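You operate a simulated robot arm through the tools that you are given. There is no shell and no other tool. Be economical: measure what you need, move in short steps, check, and stop when the job is done.

The job below is to be done with a simulated two-armed robot. You get a single attempt, and the scene is never put back.

Task
Fetch the yellow wiper and set it on the cream card. Then push the black drawer shut. Then take the yellow fuse on the top of the yellow bench and put it away on the bottom shelf of the grey bench. Then fetch the small orange strap and set it on top of the medium brown card. Then put the bent strip on the top of the wooden bench away in the inside of the yellow skip. Then take the orange-edged card on the top of the wooden bench and put it away on the top of the purple bench. Then put the white cartridge on top of the narrow aluminium panel. Then open the upper drawer of the sorting stand, take the blue clip from the inside of the upper drawer of the sorting stand and leave it on the black pad and shut the drawer again. Do these in the order given. Set down upright: orange-edged card.
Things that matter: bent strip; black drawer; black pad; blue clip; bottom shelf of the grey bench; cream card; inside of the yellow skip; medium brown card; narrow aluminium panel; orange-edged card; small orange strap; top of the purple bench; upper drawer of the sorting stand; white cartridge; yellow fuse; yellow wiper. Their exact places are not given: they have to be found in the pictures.

It is judged by the outcome, as a careful person would: the job done as asked, and still so three seconds after it is handed in. It fails if anything else is knocked over, pushed out of place, dropped, spilled or broken.

Robot
Two 7-joint arms with fingered hands on one trunk, on a base that drives. Base frame: it is fixed to the floor where the robot stands at the start and does not move with it; the origin is under the middle of the robot, x ahead of it, y to its left, z up; the surface under the hand at the start is at about z = 90. Readings come in cm, rad, newtons and seconds.
The left shoulder is at the start at [5.2, 17.4, 109.3], the right one opposite. With the tool pointing down near the work surface each hand reaches from about 30 to 74 cm from the robot's upright axis, wherever it stands, measured 20 degrees to its own side. Places, roughly: bent strip (10x4x4 cm) [-140, -170, 90]; black drawer [60, -110, 100]; black pad (7x7x3 cm) [-120, -230, 90]; blue clip (3x2x4 cm) [60, -480, 70]; bottom shelf of the grey bench [-640, -1260, 30]; cream card [75, -25, 100]; inside of the yellow skip [-360, -70, 40]; medium brown card (36x25x4 cm) [-170, 40, 30]; narrow aluminium panel [50, -575, 25]; orange-edged card [-125, -200, 100]; small orange strap (5x23x12 cm) [-160, 40, 90]; top of the purple bench [-110, -1020, 90]; upper drawer of the sorting stand [50, -490, 70]; white cartridge (3x3x7 cm) [50, -290, 100]; yellow fuse (3x3x8 cm) [70, 80, 90]; yellow wiper (8x6x5 cm) [50, -20, 90]. Payload 3.8 kg a hand.
The tool frame of a hand sits at the grasp point between the pads (the TCP): z along the fingers, y along the line on which they close. The tips reach 2.6 cm beyond it. Largest opening 13.2 cm; the body of the gripper starts 7.3 cm behind the TCP. The gripper is a hand of 3 fingers: y runs from the thumb to the fingers, the wrist lies at [0, 0, -22.4] in the tool frame.
Orientation is that of the tool frame in the base frame, as a unit quaternion [x, y, z, w]. With the fingers straight down and closing along the base's y, the tool's x points along the base's -x, its y along +y and its z along -z.

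Tools
- The arms move only by the tool nudge_tool. It takes "left_increments", "right_increments" or both (then of equal length, played together; a hand with none holds still); each is a list of rows, each a list of 2 entries, a list of its own where there are three numbers: the turn, a rotation vector about the base's x, y, z in degrees, then the shift along the base's x, y, z in cm. In form: [[[ax, ay, az], [dx, dy, dz]], ...]. A call has 1 to 8 rows; each row shifts and turns the commanded pose from where the row before left it. A row lasts 0.2 s, in which the tool goes at most 5 cm and 0.15 rad; a call with a longer step from one row to the next is refused whole. Where a pose cannot be reached the arm comes as near as it can. A force on the tool above 40 N (or 10 N above the force at the start of the call, whichever is more), or a blocked arm, ends the call early, and 0.2 s more pass. In this call time passes only in rows, and 0.2 s behind the last. The reply holds the time, the measured pose of the TCP, the force on the tool along the base axes, the opening and the grip force, in the units named above and with some noise, with the torque about the TCP (base axes, N m) and any sound that the robot's microphone picked up, and new pictures: "pictures" is both (left out), scene, wrist or none (wrist: the cameras of the hands that moved).
- Cameras (640 x 400 px; columns grow to the right, rows downward): "scene" is now at [17.03, -0.31, 103.94]; the picture's right is [-0.04, -1.00, 0.00], its down [0.40, -0.02, -0.92] and it looks along [0.92, -0.04, 0.40] (base axes); focal length 214 px, centre (320, 200). "left" rides on the left gripper at [-6.2, 0.3, -9.2] in its tool frame; the picture's right is [-0.05, -1.00, 0.00], its down [0.83, -0.04, -0.55] and it looks along [0.55, -0.03, 0.83] (tool axes); focal length 230 px, centre (320, 200). "right" rides on the right gripper at [6.2, 0.3, -9.2] in its tool frame; the picture's right is [-0.05, 1.00, 0.00], its down [-0.83, -0.04, -0.56] and it looks along [-0.55, -0.03, 0.83] (tool axes); focal length 230 px, centre (320, 200).
- lift_body(by): slides the trunk up (or, below 0, down) by that many cm; the arms and the scene camera ride with it, the base frame stays. It gives what a move gives, with no picture.
- base_move(legs): drives the robot by 1 to 6 legs, each [ahead, left, turn to the left] in cm, cm and rad, along the robot's own axes; the way and the turn of a leg run together, so that a leg with both is an arc; at most 150 cm and 3.142 rad a leg. The arms and the cameras ride along, it lands a little off, and it stops where it bumps. It gives what a move gives, and a new picture of the scene camera.
- finger_targets(finger1, finger2, thumb_bend, hand): sets how far each is bent, from 0 (flat) to 1 (curled in); at 0.3 the hand is open as for a grip, at 0.7 the pads meet at the TCP. One left out holds its place. A second passes; each finger stops where it meets its share of the squeeze, and holds until it gets a number again. It is the only way to open and close the hand. It gives what a move gives, with no picture; readings hold the bend of each and the force on the fingers (four entries, about 0 where the hand has none), thumb and palm.
- turn_head(pan, tilt): turns the head with the scene camera to pan (to the left, within 1.047 rad either way) and tilt (down, from -0.506 to 1.204), counted from straight ahead of the robot. It gives what a move gives, and a new picture of the scene camera.
- point_at(camera, pixels): there is no depth. For up to 12 entries [column, row, z] of the newest picture of that camera ("zoom" is the newest enlarged one), the place [x, y] in the base frame at which the ray of that pixel passes the height z, good to about 0.2 cm. It takes no simulated time.
- close_up(camera, box): a new picture of the part [left, top, right, bottom] of that camera's present view, enlarged. It takes no simulated time.
- sign_off(): hands the job in; it is judged then, once.

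Go step by step. Measure first, check grasps and placings, and put right what went wrong. The budget is 329 turns and 360 pictures, counting those below and the enlarged ones. Unless the task says otherwise, let go and move clear before handing in, and close with one line.

The tools are called after "Emit:" as name(argument=value, ...) on one line, values as JSON. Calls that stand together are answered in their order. nudge_tool: Moves the arms, as the interface text tells. Its arguments: {"type":"object","properties":{"left_increments":{"type":"array","items":{"type":"array"}},"right_increments":{"type":"array","items":{"type":"array"}},"pictures":{"type":"string","enum":["both","scene","wrist","none"]}},"required":[]} The other tools are called the same way: lift_body (by) slides the trunk up or down; finger_targets (finger1, finger2, thumb_bend, hand) moves the fingers one by one; base_move (legs) drives the base; turn_head (pan, tilt) turns the head that bears the scene camera; point_at (camera, pixels) gives the place at which the rays of pixels pass given heights; close_up (camera, box) takes an enlarged picture of a part of a camera's view; sign_off () hands the job in.

At the start:

```text
time_s: 0.0
left_tool_pos: [30.52, 21.21, 120.16]
left_tcp_rot: [0.0, 1.0, -0.001, 0.0]
left_contact_force: [0.3, -0.4, 0.4]
left_torque: [0.01, 0.02, 0.01]
left_opening: 13.18
left_grasp_force: 0.1
left_shape: jaw
left_bend: [0.3, 0.3, 0.3]
left_finger forces: [0.0, 0.1, 0.0, 0.1, 0.0, 0.2]
right_tool_pos: [42.86, -9.36, 113.09]
right_tcp_rot: [0.0, 1.0, 0.0, 0.0]
right_contact_force: [0.2, -0.1, 0.4]
right_torque: [-0.01, 0.0, -0.01]
right_opening: 13.19
right_grasp_force: 0.0
right_shape: jaw
right_bend: [0.3, 0.3, 0.3]
right_finger forces: [0.1, 0.1, 0.0, 0.0, 0.1, 0.1]
trunk travel left (down, up): [-40.0, 8.2]
robot x, y, heading: [-0.19, -0.03, -0.002]
head pan, tilt: [-0.044, -0.41]
```

scene: 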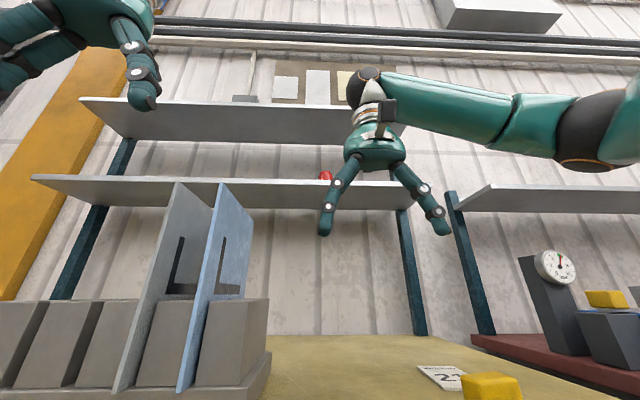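
right: 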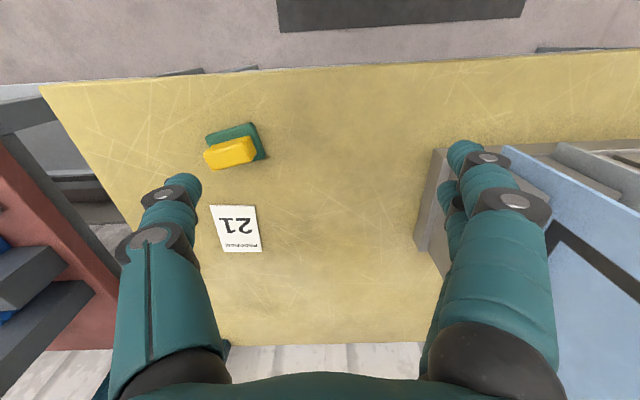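
left: 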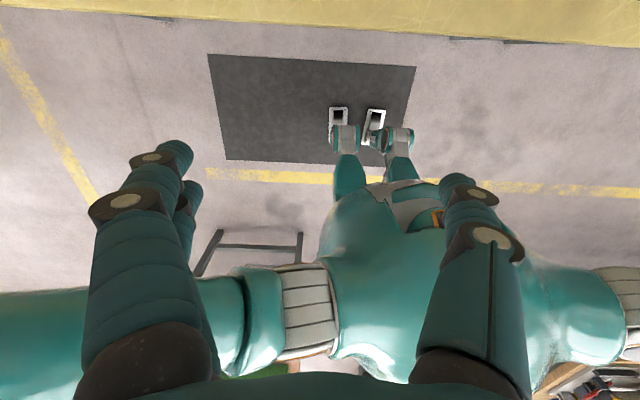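

The pictures show a yellow item at right-cam (230,152) and a card "21" at (235,228). I tilt the head down to look at the bench.

Emit:
turn_head(pan=-0.3, tilt=0.4)

Emit:
point_at(camera="right", pixels=[[230, 152, 94], [235, 228, 90], [210, 205, 90], [262, 251, 90], [220, 251, 90], [256, 206, 90], [266, 158, 90], [208, 133, 92], [40, 85, 90]])

Emit:
close_up(camera="right", box=[160, 100, 320, 270])

```text
time_s: 1.1
left_tool_pos: [30.4, 21.28, 120.17]
left_tcp_rot: [-0.001, 1.0, -0.001, 0.0]
left_contact_force: [-0.3, 0.0, -0.3]
left_torque: [0.01, 0.02, -0.03]
left_opening: 13.19
left_grasp_force: 0.0
left_shape: jaw
left_bend: [0.3, 0.3, 0.3]
left_finger forces: [0.0, 0.0, 0.0, 0.0, 0.0, 0.0]
right_tool_pos: [42.96, -9.38, 113.29]
right_tcp_rot: [0.0, 1.0, 0.0, 0.0]
right_contact_force: [-0.2, -0.1, 0.0]
right_torque: [0.01, 0.02, 0.02]
right_opening: 13.19
right_grasp_force: 0.1
right_shape: jaw
right_bend: [0.3, 0.3, 0.3]
right_finger forces: [0.1, 0.0, 0.0, 0.1, 0.0, 0.0]
trunk travel left (down, up): [-40.0, 8.2]
robot x, y, heading: [0.19, 0.03, -0.001]
head pan, tilt: [-0.3, 0.4]
```

scene: 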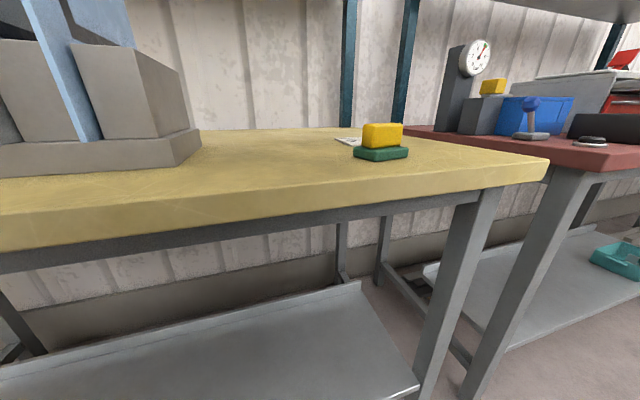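

```text
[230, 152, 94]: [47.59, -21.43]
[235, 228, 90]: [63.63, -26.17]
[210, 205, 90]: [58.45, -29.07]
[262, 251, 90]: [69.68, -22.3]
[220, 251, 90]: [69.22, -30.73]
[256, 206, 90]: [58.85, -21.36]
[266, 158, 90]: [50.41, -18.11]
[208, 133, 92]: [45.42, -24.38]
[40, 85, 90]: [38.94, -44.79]
```

```text
2.35 times, centred on (240, 185) of right
```

zoom: 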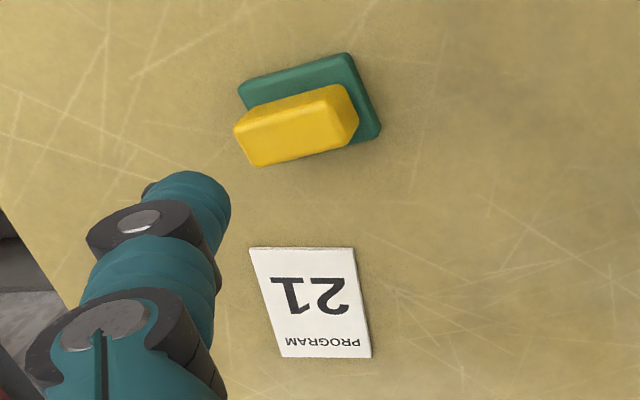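

The wiper (green base, yellow block) is at about (47.6,-21.4), and a pale card lies at about (63.6,-26). I look left for other cards and the fuse.

Emit:
close_up(camera="scene", box=[300, 100, 460, 200])

Emit:
turn_head(pan=0.7, tilt=0.3)

```text
4.00 times, centred on (380, 150) of scene
```

zoom: 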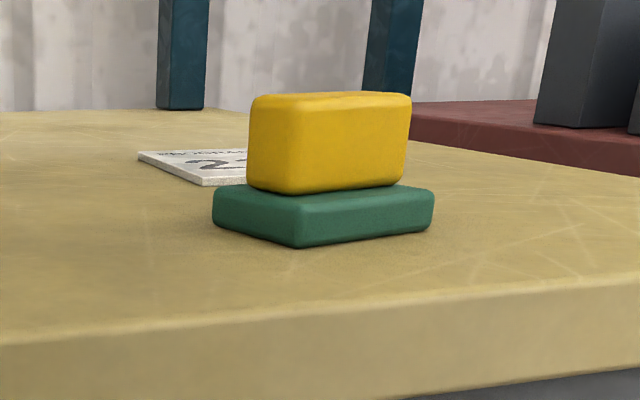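

```text
time_s: 2.4
left_tool_pos: [30.6, 21.23, 120.07]
left_tcp_rot: [-0.001, 1.0, -0.001, 0.001]
left_contact_force: [-0.4, 0.5, -1.3]
left_torque: [-0.04, 0.04, -0.01]
left_opening: 13.2
left_grasp_force: 0.0
left_shape: jaw
left_bend: [0.3, 0.3, 0.3]
left_finger forces: [0.0, 0.1, 0.1, 0.0, 0.0, 0.0]
right_tool_pos: [42.86, -9.41, 113.26]
right_tcp_rot: [0.001, 1.0, 0.0, 0.0]
right_contact_force: [-0.1, -0.4, -0.4]
right_torque: [0.0, 0.02, -0.01]
right_opening: 13.19
right_grasp_force: 0.0
right_shape: jaw
right_bend: [0.3, 0.3, 0.3]
right_finger forces: [0.0, 0.1, 0.0, 0.0, 0.0, 0.1]
trunk travel left (down, up): [-40.0, 8.2]
robot x, y, heading: [-0.53, -0.27, -0.0]
head pan, tilt: [0.7, 0.3]
```

scene: 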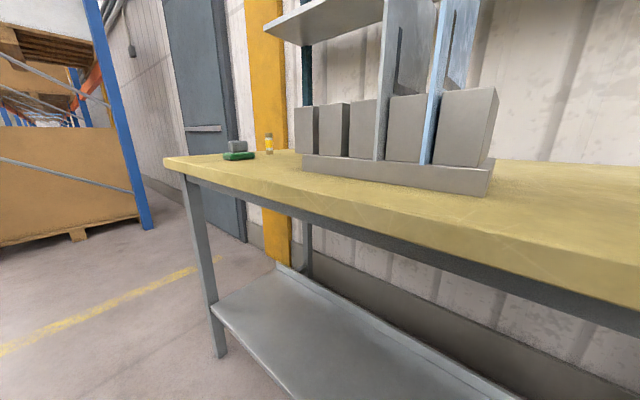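

The fuse is at scene (269,142), on the left end of the bench. Next I measure the wiper's orientation.

Emit:
point_at(camera="right", pixels=[[213.4, 170.5, 95], [255.7, 154.4, 95], [205.1, 138.2, 92], [250.6, 122.5, 92], [265.5, 156, 92], [264, 161, 90]])

Emit:
turn_head(pan=-0.55, tilt=0.5)

```text
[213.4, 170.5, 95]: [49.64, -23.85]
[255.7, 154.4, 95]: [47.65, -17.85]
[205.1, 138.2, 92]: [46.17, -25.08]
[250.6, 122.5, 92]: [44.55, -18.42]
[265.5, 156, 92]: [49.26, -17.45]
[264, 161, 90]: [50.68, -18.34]
```

```text
time_s: 3.8
left_tool_pos: [30.5, 21.3, 120.09]
left_tcp_rot: [-0.001, 1.0, -0.001, 0.0]
left_contact_force: [-0.4, 0.3, 0.9]
left_torque: [0.02, -0.01, 0.02]
left_opening: 13.2
left_grasp_force: 0.0
left_shape: jaw
left_bend: [0.3, 0.3, 0.3]
left_finger forces: [0.0, 0.0, 0.1, 0.0, 0.0, 0.0]
right_tool_pos: [42.83, -9.42, 113.16]
right_tcp_rot: [0.0, 1.0, 0.0, 0.0]
right_contact_force: [0.5, 0.2, -0.4]
right_torque: [-0.02, 0.01, -0.02]
right_opening: 13.2
right_grasp_force: 0.0
right_shape: jaw
right_bend: [0.3, 0.3, 0.3]
right_finger forces: [0.0, 0.1, 0.1, 0.0, 0.0, 0.0]
trunk travel left (down, up): [-40.0, 8.2]
robot x, y, heading: [0.09, 0.01, 0.002]
head pan, tilt: [-0.55, 0.499]
```

scene: 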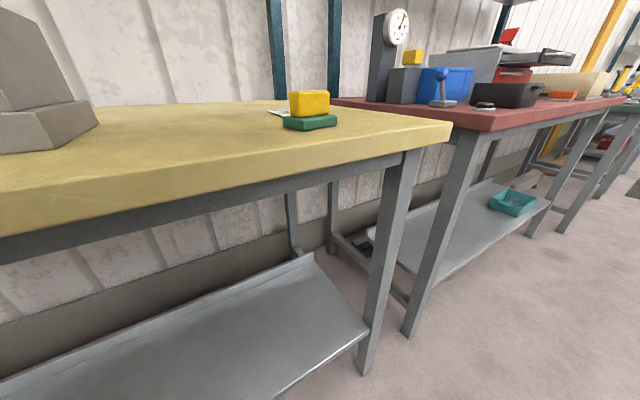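

The wiper is centred near (47.5,-21.5) and yawed about 16°. I move the right hand above it with that yaw.

Emit:
nudge_tool(right_increments=[[[0, 0, 4], [1.15, -3.0, -2.5]], [[0, 0, 4], [1.15, -3.0, -2.5]], [[0, 0, 4], [1.15, -3.0, -2.5]], [[0, 0, 4], [1.15, -3.1, -2.5]]])

```text
time_s: 4.8
left_tool_pos: [30.53, 21.09, 120.02]
left_tcp_rot: [-0.001, 1.0, 0.0, 0.0]
left_contact_force: [-0.2, -0.5, -0.6]
left_torque: [0.02, 0.01, 0.01]
left_opening: 13.19
left_grasp_force: 0.0
left_shape: jaw
left_bend: [0.3, 0.3, 0.3]
left_finger forces: [0.0, 0.0, 0.0, 0.0, 0.1, 0.0]
right_tool_pos: [47.7, -21.76, 103.27]
right_tcp_rot: [-0.14, 0.99, 0.0, 0.0]
right_contact_force: [1.1, 0.2, 1.2]
right_torque: [-0.04, 0.0, 0.0]
right_opening: 13.17
right_grasp_force: 0.0
right_shape: jaw
right_bend: [0.3, 0.3, 0.3]
right_finger forces: [0.0, 0.1, 0.0, 0.0, 0.0, 0.1]
trunk travel left (down, up): [-40.0, 8.2]
robot x, y, heading: [0.24, 0.28, -0.001]
head pan, tilt: [-0.55, 0.499]
```

scene: 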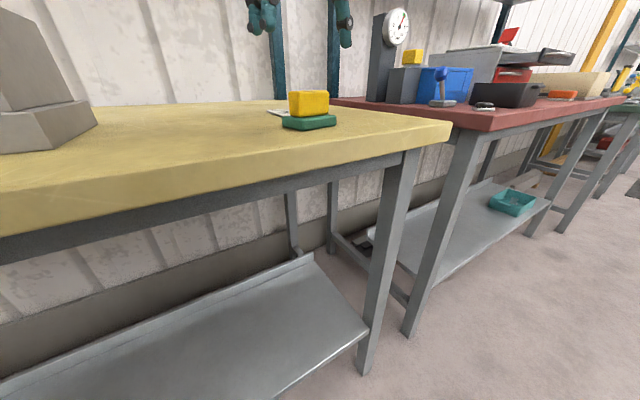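
right: 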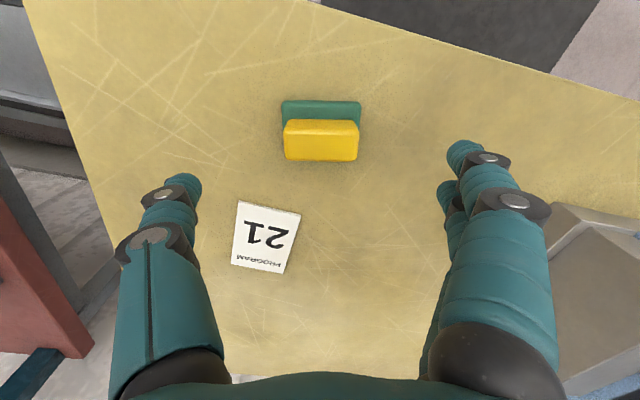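

The wiper is now aligned in the hand (320,130). I check its centre, and how high the top and bench are.

Emit:
point_at(camera="right", pixels=[[285, 160, 95], [357, 160, 95], [282, 102, 92], [361, 102, 92], [270, 240, 90.5], [321, 121, 95], [240, 202, 90.5], [300, 214, 90.5], [286, 274, 90.5], [231, 262, 90.5]])

```text
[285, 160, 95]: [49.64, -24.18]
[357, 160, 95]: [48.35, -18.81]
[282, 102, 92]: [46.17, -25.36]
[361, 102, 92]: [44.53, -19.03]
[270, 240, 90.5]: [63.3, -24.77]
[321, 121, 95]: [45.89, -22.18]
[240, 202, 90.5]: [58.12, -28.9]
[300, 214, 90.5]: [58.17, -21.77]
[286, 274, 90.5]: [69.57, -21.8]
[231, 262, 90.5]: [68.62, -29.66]
```

It is centred within a few mm of the TCP. I descend to about 93.5.

Emit:
nudge_tool(right_increments=[[[0, 0, 0], [0, 0, -3.2]], [[0, 0, 0], [0, 0, -3.2]], [[0, 0, 0], [0, 0, -3.2]]], pictures="wrist")

Emit:
finger_targets(hand="right", finger1=0.7, finger2=0.7, thumb_bend=0.7)

```text
time_s: 5.6
left_tool_pos: [30.58, 21.26, 120.03]
left_tcp_rot: [-0.001, 1.0, -0.001, 0.0]
left_contact_force: [0.1, 0.2, 0.0]
left_torque: [0.0, -0.01, 0.03]
left_opening: 13.17
left_grasp_force: 0.0
left_shape: jaw
left_bend: [0.3, 0.3, 0.3]
left_finger forces: [0.0, 0.0, 0.0, 0.0, 0.0, 0.1]
right_tool_pos: [47.45, -21.61, 93.62]
right_tcp_rot: [-0.14, 0.99, 0.0, -0.001]
right_contact_force: [-0.1, 0.2, 0.2]
right_torque: [-0.07, 0.03, 0.01]
right_opening: 13.18
right_grasp_force: 0.0
right_shape: jaw
right_bend: [0.3, 0.3, 0.3]
right_finger forces: [0.1, 0.0, 0.1, 0.0, 0.0, 0.1]
trunk travel left (down, up): [-40.0, 8.2]
robot x, y, heading: [0.05, -0.16, -0.001]
head pan, tilt: [-0.55, 0.499]
```

right: 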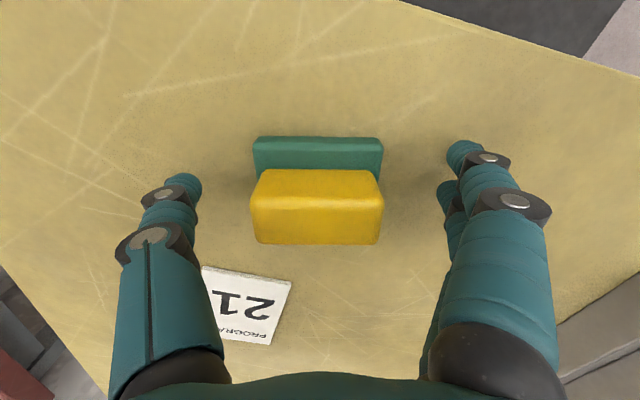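

```text
time_s: 6.6
left_tool_pos: [30.64, 21.18, 120.18]
left_tcp_rot: [0.0, 1.0, -0.001, 0.0]
left_contact_force: [-0.4, 0.4, 0.5]
left_torque: [-0.02, -0.01, 0.01]
left_opening: 13.21
left_grasp_force: 0.1
left_shape: jaw
left_bend: [0.3, 0.3, 0.3]
left_finger forces: [0.0, 0.0, 0.0, 0.1, 0.1, 0.0]
right_tool_pos: [47.47, -21.6, 93.59]
right_tcp_rot: [-0.14, 0.99, 0.0, 0.0]
right_contact_force: [0.9, -0.4, -0.3]
right_torque: [0.04, -0.02, 0.01]
right_opening: 6.79
right_grasp_force: 18.8
right_shape: fingers
right_bend: [0.51, 0.52, 0.55]
right_finger forces: [9.3, 9.4, 0.0, 0.0, 18.7, 0.0]
trunk travel left (down, up): [-40.0, 8.2]
robot x, y, heading: [0.49, 0.12, 0.004]
head pan, tilt: [-0.55, 0.499]
```

Gripped at 6.8 cm with 18.8 N. I lift, carry it over the card and turn it back in line.

Emit:
nudge_tool(right_increments=[[[0, 0, 0], [0, 0, 3]], [[0, 0, 0], [0, 0, 3]], [[0, 0, -4], [4.1, -1, 0]], [[0, 0, -4], [4.1, -1, 0]], [[0, 0, -4], [4.1, -1, 0]], [[0, 0, -4], [4.1, -1, 0]]])

```text
time_s: 8.0
left_tool_pos: [30.65, 21.24, 120.14]
left_tcp_rot: [-0.002, 1.0, -0.001, 0.0]
left_contact_force: [0.6, 0.7, -0.4]
left_torque: [-0.01, -0.01, 0.02]
left_opening: 13.2
left_grasp_force: 0.0
left_shape: jaw
left_bend: [0.3, 0.3, 0.3]
left_finger forces: [0.1, 0.1, 0.0, 0.0, 0.1, 0.0]
right_tool_pos: [63.85, -25.41, 99.68]
right_tcp_rot: [0.0, 1.0, -0.002, -0.001]
right_contact_force: [0.3, -0.3, -0.8]
right_torque: [0.04, 0.0, 0.01]
right_opening: 6.78
right_grasp_force: 19.0
right_shape: fingers
right_bend: [0.51, 0.52, 0.55]
right_finger forces: [9.3, 9.5, 0.1, 0.1, 18.7, 0.1]
trunk travel left (down, up): [-40.0, 8.2]
robot x, y, heading: [-0.31, 0.08, 0.003]
head pan, tilt: [-0.55, 0.499]
```

scene: 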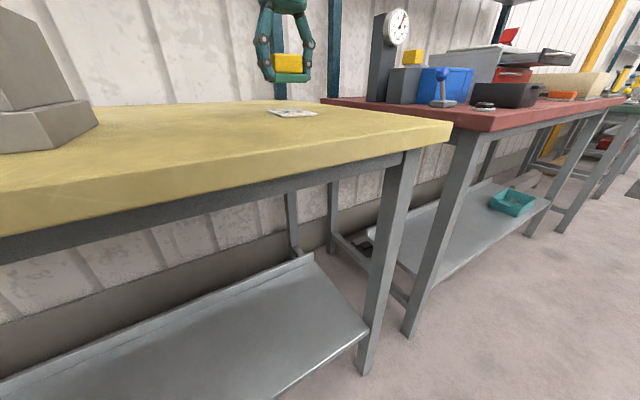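
right: 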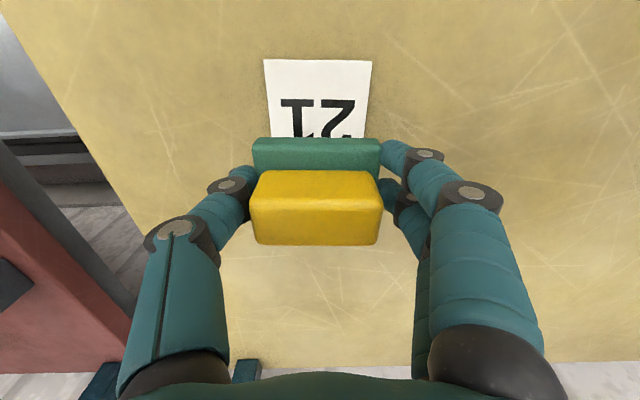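

The wiper is held level over the card. I lower it in steps, watching the force.

Emit:
nudge_tool(right_increments=[[[0, 0, 0], [0, 0, -2.8]], [[0, 0, 0], [0, 0, -2.4]]], pictures="both")

```text
time_s: 8.6
left_tool_pos: [30.58, 21.2, 120.11]
left_tcp_rot: [0.0, 1.0, -0.001, 0.001]
left_contact_force: [-0.2, 0.0, -0.2]
left_torque: [0.02, -0.04, -0.01]
left_opening: 13.19
left_grasp_force: 0.1
left_shape: jaw
left_bend: [0.3, 0.3, 0.3]
left_finger forces: [0.1, 0.1, 0.1, 0.0, 0.0, 0.1]
right_tool_pos: [63.79, -25.62, 94.37]
right_tcp_rot: [0.0, 1.0, -0.001, -0.001]
right_contact_force: [-0.6, 0.1, -0.3]
right_torque: [0.02, 0.02, -0.02]
right_opening: 6.77
right_grasp_force: 19.0
right_shape: fingers
right_bend: [0.51, 0.52, 0.55]
right_finger forces: [9.2, 9.3, 0.0, 0.1, 18.7, 0.0]
trunk travel left (down, up): [-40.0, 8.2]
robot x, y, heading: [-0.11, 0.02, -0.005]
head pan, tilt: [-0.55, 0.499]
```

scene: 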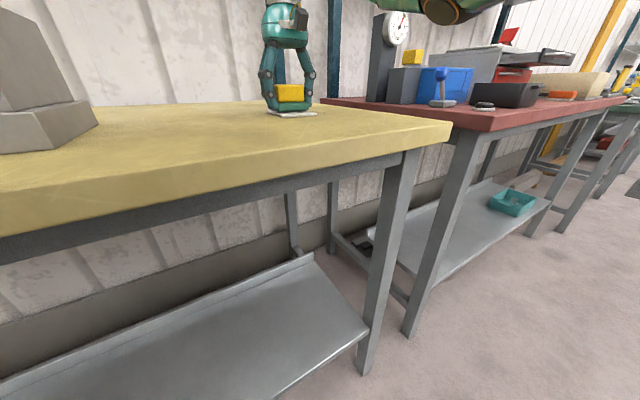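
right: 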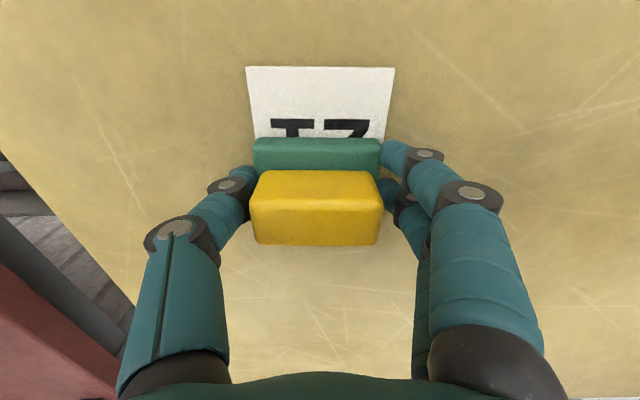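

Almost down. I lower the rest gently.

Emit:
nudge_tool(right_increments=[[[0, 0, 0], [0, -0.1, -0.3]], [[0, 0, 0], [0, 0, -0.2]]], pictures="wrist")

Emit:
point_at(camera="right", pixels=[[320, 67, 90.5], [320, 137, 92.3], [246, 67, 90.5], [395, 67, 90.5], [254, 140, 92.3], [380, 140, 92.3]])

```text
time_s: 9.2
left_tool_pos: [30.42, 21.32, 120.09]
left_tcp_rot: [0.0, 1.0, 0.0, 0.001]
left_contact_force: [0.2, -0.2, -0.6]
left_torque: [0.01, 0.01, -0.01]
left_opening: 13.18
left_grasp_force: 0.1
left_shape: jaw
left_bend: [0.3, 0.3, 0.3]
left_finger forces: [0.0, 0.1, 0.1, 0.0, 0.0, 0.0]
right_tool_pos: [63.94, -25.55, 94.04]
right_tcp_rot: [0.0, 1.0, -0.001, 0.001]
right_contact_force: [-0.4, -0.5, 6.3]
right_torque: [-0.04, 0.03, -0.01]
right_opening: 6.8
right_grasp_force: 18.9
right_shape: fingers
right_bend: [0.51, 0.52, 0.56]
right_finger forces: [9.5, 9.4, 0.0, 0.0, 18.9, 0.0]
trunk travel left (down, up): [-40.0, 8.2]
robot x, y, heading: [-0.09, -0.27, -0.003]
head pan, tilt: [-0.55, 0.499]
```

right: 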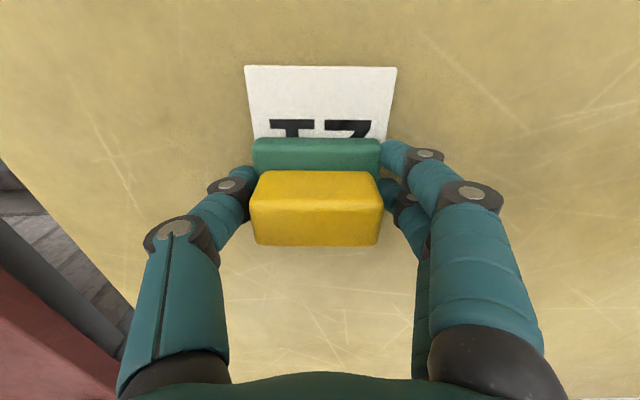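

```text
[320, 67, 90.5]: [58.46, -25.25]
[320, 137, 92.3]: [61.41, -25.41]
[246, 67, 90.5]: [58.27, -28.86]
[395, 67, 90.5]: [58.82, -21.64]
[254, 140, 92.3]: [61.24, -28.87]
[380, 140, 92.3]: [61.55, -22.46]
```

Contact at 6.3 N and well centred on the card. I release and rise.

Emit:
finger_targets(hand="right", finger1=0.3, finger2=0.3, thumb_bend=0.3)

Emit:
nudge_tool(right_increments=[[[0, 0, 0], [0, 0, 4]], [[0, 0, 0], [0, 0, 5]], [[0, 0, 0], [-4, 0, 5]], [[0, 0, 0], [-5, 0, 4]]])

```text
time_s: 10.2
left_tool_pos: [30.53, 21.26, 119.99]
left_tcp_rot: [-0.001, 1.0, -0.001, 0.0]
left_contact_force: [0.0, 0.8, -0.1]
left_torque: [0.01, 0.05, 0.0]
left_opening: 13.21
left_grasp_force: 0.1
left_shape: jaw
left_bend: [0.3, 0.3, 0.3]
left_finger forces: [0.0, 0.0, 0.1, 0.0, 0.0, 0.1]
right_tool_pos: [63.93, -25.58, 93.85]
right_tcp_rot: [0.0, 1.0, 0.0, 0.0]
right_contact_force: [-0.4, -0.3, 0.5]
right_torque: [-0.01, 0.0, -0.02]
right_opening: 13.37
right_grasp_force: 0.0
right_shape: fingers
right_bend: [0.3, 0.3, 0.3]
right_finger forces: [0.1, 0.1, 0.0, 0.0, 0.0, 0.1]
trunk travel left (down, up): [-40.0, 8.2]
robot x, y, heading: [-0.03, 0.11, 0.002]
head pan, tilt: [-0.55, 0.499]
```

```text
refused: row 3 steps farther than a row can; nothing moved
```

Emit:
nudge_tool(right_increments=[[[0, 0, 0], [0, 0, 4]], [[0, 0, 0], [0, 0, 5]], [[0, 0, 0], [-4, 0, 2]], [[0, 0, 0], [-4.5, 0, 2]], [[0, 0, 0], [-4.5, 1, 1]], [[0, 0, 0], [-4.5, 1, 1]]])

```text
time_s: 11.6
left_tool_pos: [30.54, 21.13, 120.19]
left_tcp_rot: [-0.002, 1.0, -0.001, 0.001]
left_contact_force: [-0.5, 0.0, 0.0]
left_torque: [-0.04, -0.04, -0.01]
left_opening: 13.19
left_grasp_force: 0.1
left_shape: jaw
left_bend: [0.3, 0.3, 0.3]
left_finger forces: [0.1, 0.0, 0.0, 0.0, 0.0, 0.0]
right_tool_pos: [46.09, -23.57, 108.9]
right_tcp_rot: [0.0, 1.0, 0.0, 0.0]
right_contact_force: [-0.1, -0.3, 0.1]
right_torque: [-0.01, 0.0, -0.01]
right_opening: 13.41
right_grasp_force: 0.0
right_shape: fingers
right_bend: [0.3, 0.3, 0.3]
right_finger forces: [0.0, 0.0, 0.1, 0.0, 0.0, 0.0]
trunk travel left (down, up): [-40.0, 8.2]
robot x, y, heading: [0.1, 0.02, -0.007]
head pan, tilt: [-0.55, 0.499]
```

scene: 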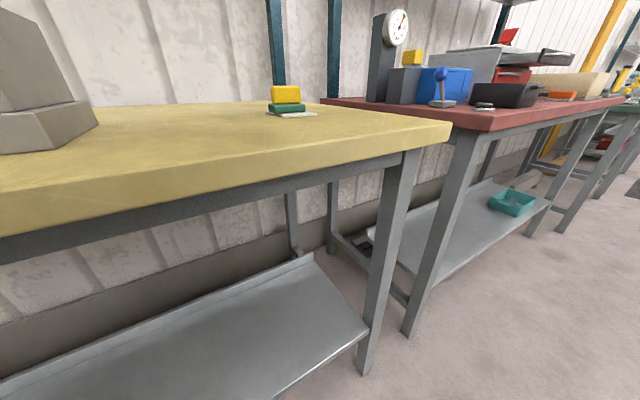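
right: 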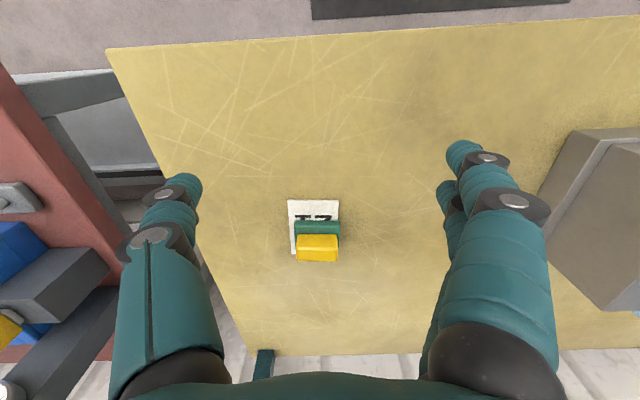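

The wiper sits on the card. The black drawer is on the red bench to the right, so I back up 30 and go right 95 to look.

Emit:
base_move(legs=[[-30, 0, 0], [0, -95, 0]])

Emit:
turn_head(pan=0, tilt=0.3)

```text
time_s: 22.0
left_tool_pos: [-0.07, -74.69, 120.14]
left_tcp_rot: [0.009, 1.0, -0.001, 0.0]
left_contact_force: [0.6, -0.7, -0.2]
left_torque: [-0.01, -0.02, 0.05]
left_opening: 13.18
left_grasp_force: 0.1
left_shape: jaw
left_bend: [0.3, 0.3, 0.3]
left_finger forces: [0.0, 0.1, 0.1, 0.0, 0.0, 0.1]
right_tool_pos: [14.84, -119.76, 108.85]
right_tcp_rot: [0.01, 1.0, 0.0, 0.0]
right_contact_force: [0.2, 0.1, -0.2]
right_torque: [-0.02, 0.0, 0.0]
right_opening: 13.41
right_grasp_force: 0.0
right_shape: fingers
right_bend: [0.3, 0.3, 0.3]
right_finger forces: [0.0, 0.1, 0.0, 0.0, 0.1, 0.0]
trunk travel left (down, up): [-40.0, 8.2]
robot x, y, heading: [-31.15, -95.47, -0.02]
head pan, tilt: [-0.55, 0.499]
```

scene: 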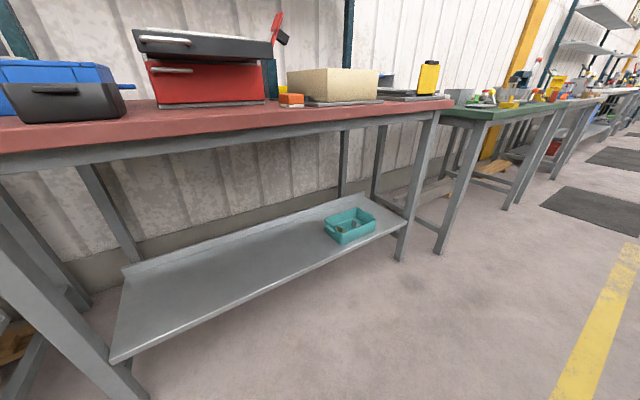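

```text
time_s: 23.0
left_tool_pos: [-0.07, -74.54, 120.17]
left_tcp_rot: [0.009, 1.0, -0.001, 0.0]
left_contact_force: [-0.4, 0.0, -0.1]
left_torque: [0.02, 0.0, 0.04]
left_opening: 13.19
left_grasp_force: 0.2
left_shape: jaw
left_bend: [0.3, 0.3, 0.3]
left_finger forces: [0.0, 0.0, 0.0, 0.0, 0.0, 0.1]
right_tool_pos: [14.83, -119.69, 108.76]
right_tcp_rot: [0.009, 1.0, -0.001, 0.0]
right_contact_force: [0.1, -0.7, 0.4]
right_torque: [0.01, -0.01, 0.01]
right_opening: 13.39
right_grasp_force: 0.1
right_shape: fingers
right_bend: [0.3, 0.3, 0.3]
right_finger forces: [0.0, 0.0, 0.1, 0.0, 0.0, 0.1]
trunk travel left (down, up): [-40.0, 8.2]
robot x, y, heading: [-30.85, -95.31, -0.019]
head pan, tilt: [0.0, 0.3]
```

scene: 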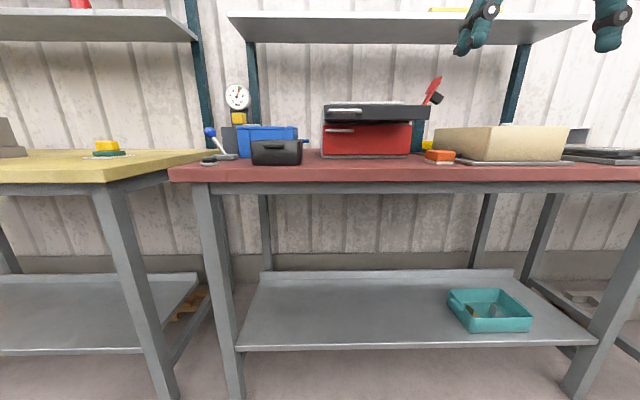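

Two dark drawers are candidates: (276,152) and (375,112). I zoom in and locate both.

Emit:
close_up(camera="scene", box=[180, 70, 460, 185])

Emit:
point_at(camera="scene", pixels=[[276, 165, 90], [320, 158, 90], [408, 158, 90], [375, 112, 107], [375, 120, 105], [350, 180, 88], [252, 165, 90], [302, 165, 90]])

```text
2.29 times, centred on (320, 128) of scene
```

zoom: 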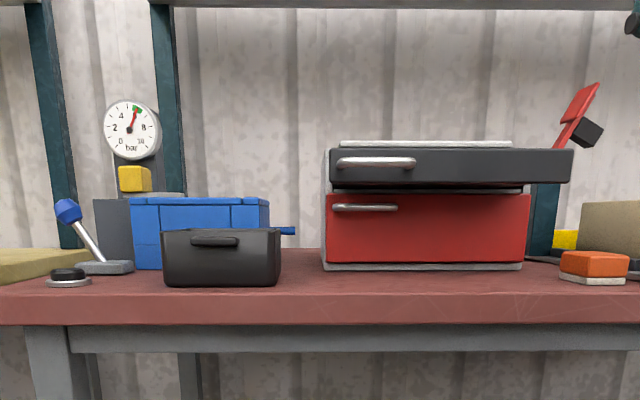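

```text
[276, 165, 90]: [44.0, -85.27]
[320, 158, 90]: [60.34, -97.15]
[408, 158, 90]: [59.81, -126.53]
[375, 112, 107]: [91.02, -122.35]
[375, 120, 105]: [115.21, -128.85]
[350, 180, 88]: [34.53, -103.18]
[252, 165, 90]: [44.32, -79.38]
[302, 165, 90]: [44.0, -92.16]
```

The upper black drawer of the red cabinet (y≈-97..-127) is open by about 14 cm; its handle is on its left part. I pull the hand back a little and drive forward.

Emit:
nudge_tool(right_increments=[[[0, 0, 0], [-4, 1, 0]], [[0, 0, 0], [-4, 1, 0]]], pictures="none")

Emit:
base_move(legs=[[26, 0, 0.02]])

Emit:
turn_head(pan=-0.4, tilt=0.2)

Emit:
close_up(camera="right", box=[0, 0, 640, 400])

```text
time_s: 23.6
left_tool_pos: [-0.04, -74.6, 120.09]
left_tcp_rot: [0.009, 1.0, -0.001, 0.0]
left_contact_force: [-0.3, 0.0, 0.0]
left_torque: [0.01, 0.0, -0.01]
left_opening: 13.19
left_grasp_force: 0.1
left_shape: jaw
left_bend: [0.3, 0.3, 0.3]
left_finger forces: [0.1, 0.0, 0.0, 0.1, 0.0, 0.0]
right_tool_pos: [6.81, -117.81, 108.79]
right_tcp_rot: [0.01, 1.0, 0.0, 0.0]
right_contact_force: [-0.8, -0.8, 0.9]
right_torque: [0.01, -0.01, 0.02]
right_opening: 13.39
right_grasp_force: 0.0
right_shape: fingers
right_bend: [0.3, 0.3, 0.3]
right_finger forces: [0.1, 0.0, 0.0, 0.1, 0.1, 0.1]
trunk travel left (down, up): [-40.0, 8.2]
robot x, y, heading: [-31.29, -95.56, -0.015]
head pan, tilt: [0.0, 0.3]
```

```text
time_s: 25.4
left_tool_pos: [25.64, -74.23, 120.2]
left_tcp_rot: [-0.001, 1.0, -0.001, 0.0]
left_contact_force: [0.9, -0.7, -0.3]
left_torque: [0.01, 0.04, 0.0]
left_opening: 13.19
left_grasp_force: 0.1
left_shape: jaw
left_bend: [0.3, 0.3, 0.3]
left_finger forces: [0.0, 0.0, 0.1, 0.0, 0.0, 0.1]
right_tool_pos: [33.45, -117.17, 108.8]
right_tcp_rot: [0.0, 1.0, 0.0, 0.0]
right_contact_force: [0.8, -0.2, -0.1]
right_torque: [-0.03, 0.03, -0.02]
right_opening: 13.39
right_grasp_force: 0.0
right_shape: fingers
right_bend: [0.3, 0.3, 0.3]
right_finger forces: [0.1, 0.0, 0.0, 0.0, 0.1, 0.0]
trunk travel left (down, up): [-40.0, 8.2]
robot x, y, heading: [-4.93, -95.57, 0.006]
head pan, tilt: [0.0, 0.3]
```

scene: 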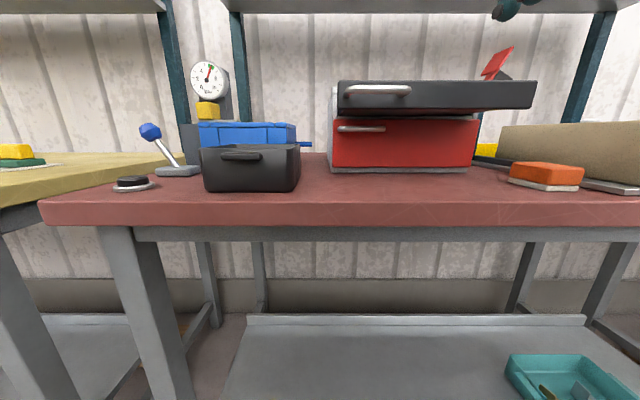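

```text
time_s: 26.3
left_tool_pos: [25.57, -74.21, 120.21]
left_tcp_rot: [-0.002, 1.0, 0.0, 0.001]
left_contact_force: [0.1, 0.5, -0.1]
left_torque: [0.03, 0.0, -0.01]
left_opening: 13.19
left_grasp_force: 0.0
left_shape: jaw
left_bend: [0.3, 0.3, 0.3]
left_finger forces: [0.1, 0.0, 0.0, 0.0, 0.1, 0.0]
right_tool_pos: [33.36, -117.26, 108.82]
right_tcp_rot: [-0.001, 1.0, 0.0, 0.0]
right_contact_force: [-0.8, 0.5, 1.0]
right_torque: [-0.01, 0.02, 0.03]
right_opening: 13.4
right_grasp_force: 0.1
right_shape: fingers
right_bend: [0.3, 0.3, 0.3]
right_finger forces: [0.0, 0.1, 0.0, 0.0, 0.0, 0.1]
trunk travel left (down, up): [-40.0, 8.2]
robot x, y, heading: [-4.71, -95.67, -0.002]
head pan, tilt: [-0.4, 0.201]
```

scene: 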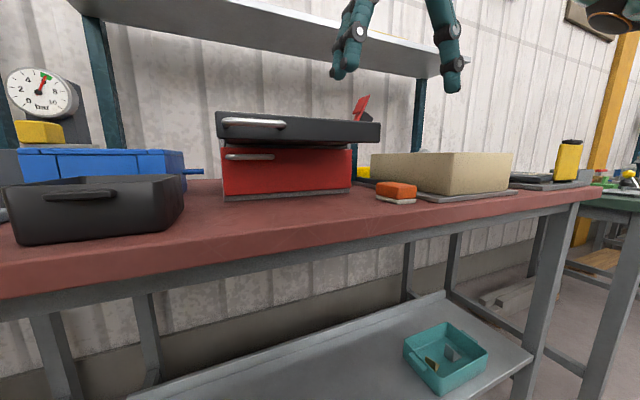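

```text
1.00 times, centred on (320, 200) of right (not enlarged: the box is as wide or as high as the picture)
```

zoom: 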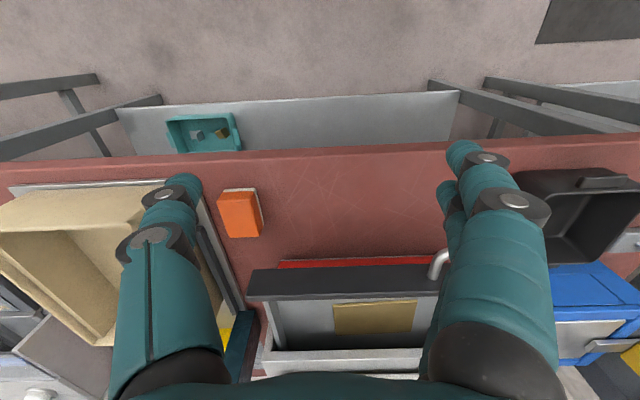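

The drawer front spans roughly right-cam (247..440, 270). I measure it.

Emit:
point_at(camera="right", pixels=[[249, 270, 107], [430, 265, 107], [249, 297, 111], [430, 292, 111], [440, 255, 109]])

Emit:
point_at(camera="scene", pixels=[[217, 112, 111], [380, 122, 111], [380, 142, 107], [222, 137, 107], [281, 124, 109]])

```text
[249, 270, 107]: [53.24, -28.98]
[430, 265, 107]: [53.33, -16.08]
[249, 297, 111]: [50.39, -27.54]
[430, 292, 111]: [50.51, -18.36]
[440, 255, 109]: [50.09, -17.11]
```

```text
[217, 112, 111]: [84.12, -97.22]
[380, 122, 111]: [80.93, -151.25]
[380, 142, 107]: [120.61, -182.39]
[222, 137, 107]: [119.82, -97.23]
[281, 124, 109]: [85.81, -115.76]
```

Emit:
point_at(camera="zoom", pixels=[[249, 270, 105], [430, 265, 105], [249, 270, 107], [249, 270, 109], [249, 297, 111], [430, 292, 111], [249, 297, 109], [440, 255, 109], [300, 240, 90]])

Emit:
point_at(camera="scene", pixels=[[217, 112, 114], [380, 122, 114], [217, 112, 108], [224, 200, 90], [350, 186, 90], [222, 137, 105]])

```text
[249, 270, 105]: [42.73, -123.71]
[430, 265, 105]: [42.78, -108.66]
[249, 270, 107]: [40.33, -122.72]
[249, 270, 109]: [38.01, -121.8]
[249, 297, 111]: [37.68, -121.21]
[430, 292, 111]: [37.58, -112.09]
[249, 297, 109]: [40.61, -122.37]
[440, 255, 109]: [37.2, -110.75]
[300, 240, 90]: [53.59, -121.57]
```

```text
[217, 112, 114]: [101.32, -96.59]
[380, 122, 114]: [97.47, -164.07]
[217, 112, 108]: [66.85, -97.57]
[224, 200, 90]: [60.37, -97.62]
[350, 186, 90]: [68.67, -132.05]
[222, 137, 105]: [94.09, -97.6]
```

The drawer front is at x≈47.5, z 101–104, centre y≈-112, with the handle left of y≈-105. I close the right hand and bring it in front at y≈-113.

Emit:
finger_targets(hand="right", finger1=0.7, finger2=0.7, thumb_bend=0.7)

Emit:
nudge_tool(right_increments=[[[0, 0, 0], [2.5, 2.1, -2.9]], [[0, 0, 0], [2.5, 2.1, -2.9]]])

```text
time_s: 27.3
left_tool_pos: [25.53, -74.3, 120.03]
left_tcp_rot: [-0.001, 1.0, -0.001, -0.001]
left_contact_force: [0.2, 0.0, 0.7]
left_torque: [-0.05, 0.03, -0.01]
left_opening: 13.18
left_grasp_force: 0.0
left_shape: jaw
left_bend: [0.3, 0.3, 0.3]
left_finger forces: [0.0, 0.1, 0.0, 0.0, 0.0, 0.0]
right_tool_pos: [33.35, -117.25, 108.69]
right_tcp_rot: [-0.001, 1.0, -0.001, -0.001]
right_contact_force: [-0.1, 0.2, 0.8]
right_torque: [-0.02, 0.0, -0.01]
right_opening: 0.63
right_grasp_force: 0.0
right_shape: fingers
right_bend: [0.7, 0.7, 0.7]
right_finger forces: [0.0, 0.0, 0.1, 0.1, 0.0, 0.0]
trunk travel left (down, up): [-40.0, 8.2]
robot x, y, heading: [-4.64, -95.32, 0.002]
head pan, tilt: [-0.4, 0.201]
```

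```text
time_s: 27.9
left_tool_pos: [25.63, -74.18, 120.06]
left_tcp_rot: [-0.002, 1.0, -0.001, -0.001]
left_contact_force: [-0.8, 0.2, 0.9]
left_torque: [0.01, 0.03, 0.0]
left_opening: 13.22
left_grasp_force: 0.0
left_shape: jaw
left_bend: [0.3, 0.3, 0.3]
left_finger forces: [0.0, 0.0, 0.0, 0.0, 0.1, 0.1]
right_tool_pos: [38.51, -113.3, 103.13]
right_tcp_rot: [-0.001, 1.0, 0.0, 0.0]
right_contact_force: [0.2, -0.4, 0.6]
right_torque: [-0.01, 0.01, 0.0]
right_opening: 0.63
right_grasp_force: 0.0
right_shape: fingers
right_bend: [0.7, 0.7, 0.7]
right_finger forces: [0.0, 0.0, 0.1, 0.0, 0.0, 0.0]
trunk travel left (down, up): [-40.0, 8.2]
robot x, y, heading: [-4.67, -95.65, 0.007]
head pan, tilt: [-0.4, 0.201]
```

scene: 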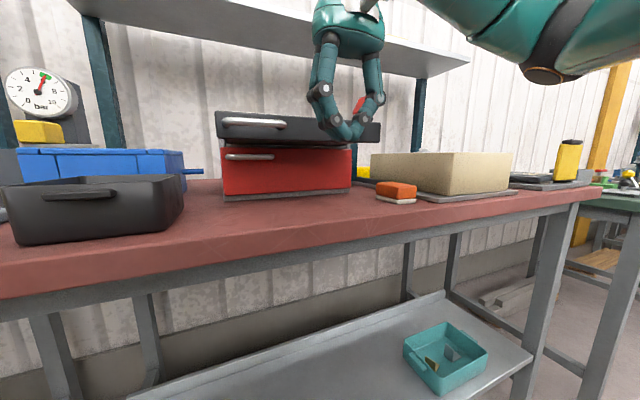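
right: 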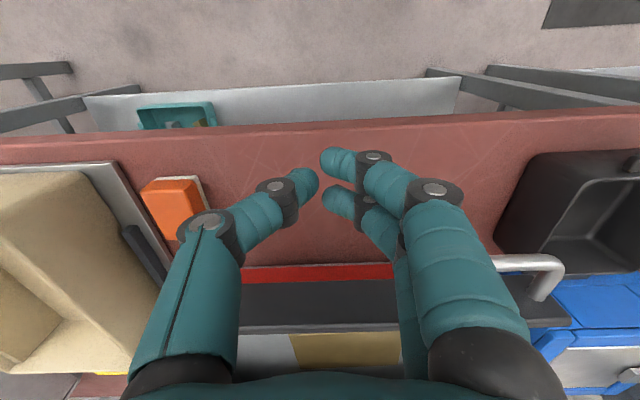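

The handle's near end (490,265) is close to the finger knuckles, so I shift 3 cm right and push.

Emit:
nudge_tool(right_increments=[[[0, 0, 0], [0, -3, -0.5]], [[0, 0, 0], [3, 0, 0]], [[0, 0, 0], [3, 0, 0]], [[0, 0, 0], [3, 0, 0]]])

```text
time_s: 28.9
left_tool_pos: [25.67, -74.04, 120.09]
left_tcp_rot: [-0.002, 1.0, -0.001, 0.0]
left_contact_force: [0.2, -0.1, 0.2]
left_torque: [0.01, 0.01, 0.02]
left_opening: 13.17
left_grasp_force: 0.1
left_shape: jaw
left_bend: [0.3, 0.3, 0.3]
left_finger forces: [0.0, 0.1, 0.0, 0.0, 0.0, 0.0]
right_tool_pos: [47.5, -116.21, 102.41]
right_tcp_rot: [-0.001, 1.0, 0.0, 0.0]
right_contact_force: [-0.2, 0.1, 0.2]
right_torque: [-0.01, 0.03, 0.0]
right_opening: 0.63
right_grasp_force: 0.0
right_shape: fingers
right_bend: [0.7, 0.7, 0.7]
right_finger forces: [0.0, 0.0, 0.1, 0.1, 0.0, 0.0]
trunk travel left (down, up): [-40.0, 8.2]
robot x, y, heading: [-4.88, -95.47, 0.001]
head pan, tilt: [-0.4, 0.201]
```

scene: 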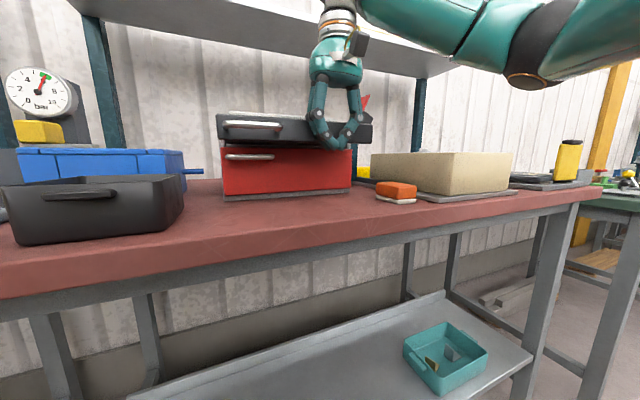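
right: 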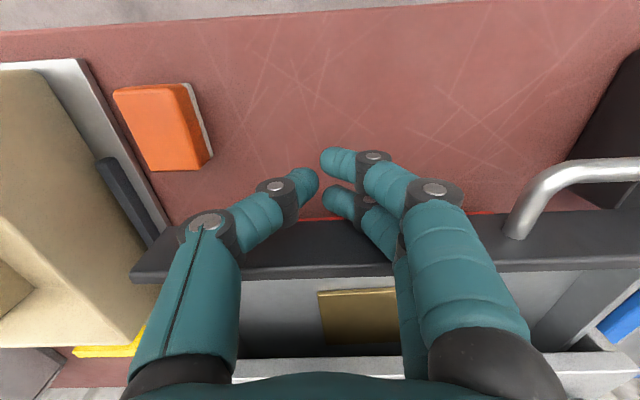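

The drawer is already sliding. I keep pushing.

Emit:
nudge_tool(right_increments=[[[0, 0, 0], [3, 0, 0]], [[0, 0, 0], [3, 0, 0]], [[0, 0, 0], [2, 0, 0]], [[0, 0, 0], [2, 0, 0]]])

```text
time_s: 29.8
left_tool_pos: [25.43, -74.25, 120.14]
left_tcp_rot: [-0.002, 1.0, -0.001, 0.0]
left_contact_force: [0.8, -0.3, 0.8]
left_torque: [0.0, 0.01, 0.01]
left_opening: 13.22
left_grasp_force: 0.0
left_shape: jaw
left_bend: [0.3, 0.3, 0.3]
left_finger forces: [0.1, 0.0, 0.0, 0.1, 0.0, 0.0]
right_tool_pos: [55.21, -116.05, 102.54]
right_tcp_rot: [-0.011, 1.0, -0.002, -0.013]
right_contact_force: [-21.7, -1.1, 5.0]
right_torque: [0.19, -0.22, 0.63]
right_opening: 0.6
right_grasp_force: 10.9
right_shape: fingers
right_bend: [0.7, 0.7, 0.7]
right_finger forces: [0.0, 22.1, 0.0, 0.1, 0.0, 0.1]
trunk travel left (down, up): [-40.0, 8.2]
robot x, y, heading: [-5.15, -95.76, 0.003]
head pan, tilt: [-0.4, 0.201]
stopped in row 4 (right hand): the force on the tool passed its limit at 51 N (the readings are from after the stop); the commanded pose is now the measured one
```

scene: 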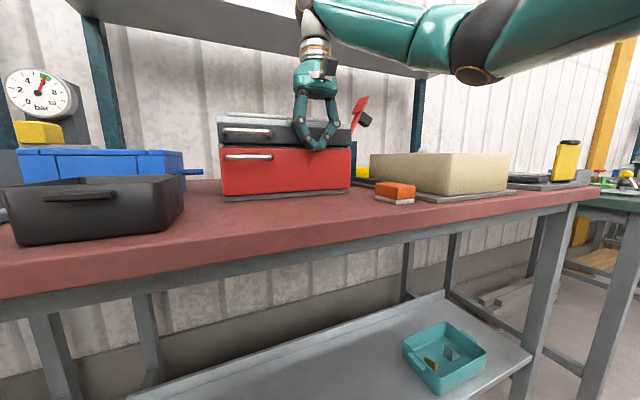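
right: 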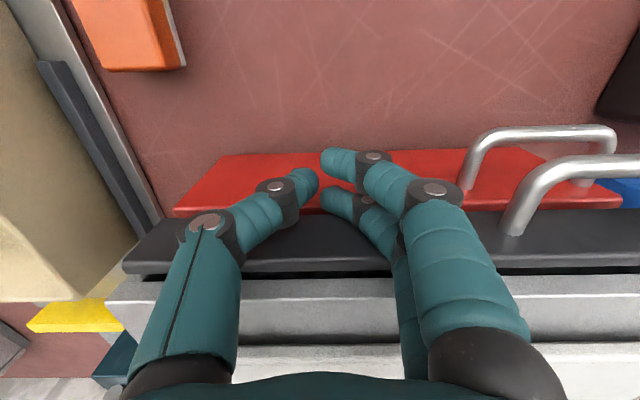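

A 51 N stop: it looks closed. I back off and check.

Emit:
nudge_tool(right_increments=[[[0, 0, 0], [-4, 0, 0]], [[0, 0, 0], [-4, 0, 0]], [[0, 0, 0], [-4, -3, 0]], [[0, 0, 0], [-3, -3, 2]], [[0, 0, 0], [-3, -3, 2]]], pictures="wrist")

Emit:
close_up(camera="scene", box=[190, 90, 390, 215])

```text
time_s: 31.0
left_tool_pos: [25.5, -74.31, 120.23]
left_tcp_rot: [-0.002, 1.0, 0.0, 0.001]
left_contact_force: [0.7, 0.6, -0.3]
left_torque: [0.01, -0.01, 0.0]
left_opening: 13.2
left_grasp_force: 0.0
left_shape: jaw
left_bend: [0.3, 0.3, 0.3]
left_finger forces: [0.0, 0.0, 0.1, 0.1, 0.0, 0.0]
right_tool_pos: [37.31, -125.0, 106.37]
right_tcp_rot: [-0.008, 1.0, -0.001, -0.011]
right_contact_force: [0.0, -0.1, 0.8]
right_torque: [0.02, -0.01, 0.0]
right_opening: 0.59
right_grasp_force: 0.1
right_shape: fingers
right_bend: [0.7, 0.7, 0.7]
right_finger forces: [0.0, 0.0, 0.1, 0.1, 0.0, 0.0]
trunk travel left (down, up): [-40.0, 8.2]
robot x, y, heading: [-4.91, -95.53, 0.003]
head pan, tilt: [-0.4, 0.201]
```

right: 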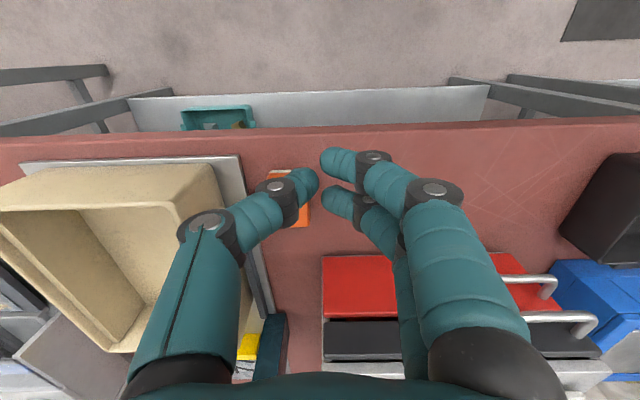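

```text
3.20 times, centred on (290, 152) of scene
```

zoom: 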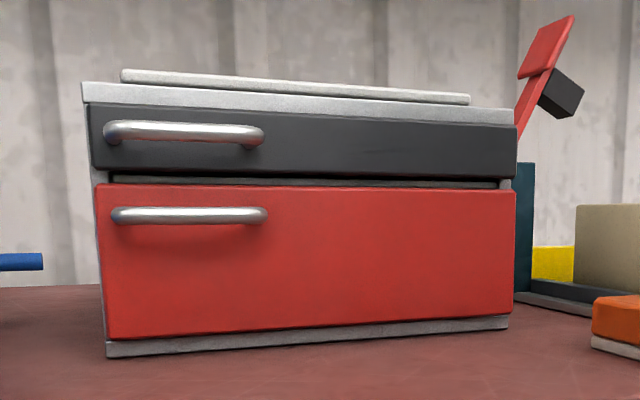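

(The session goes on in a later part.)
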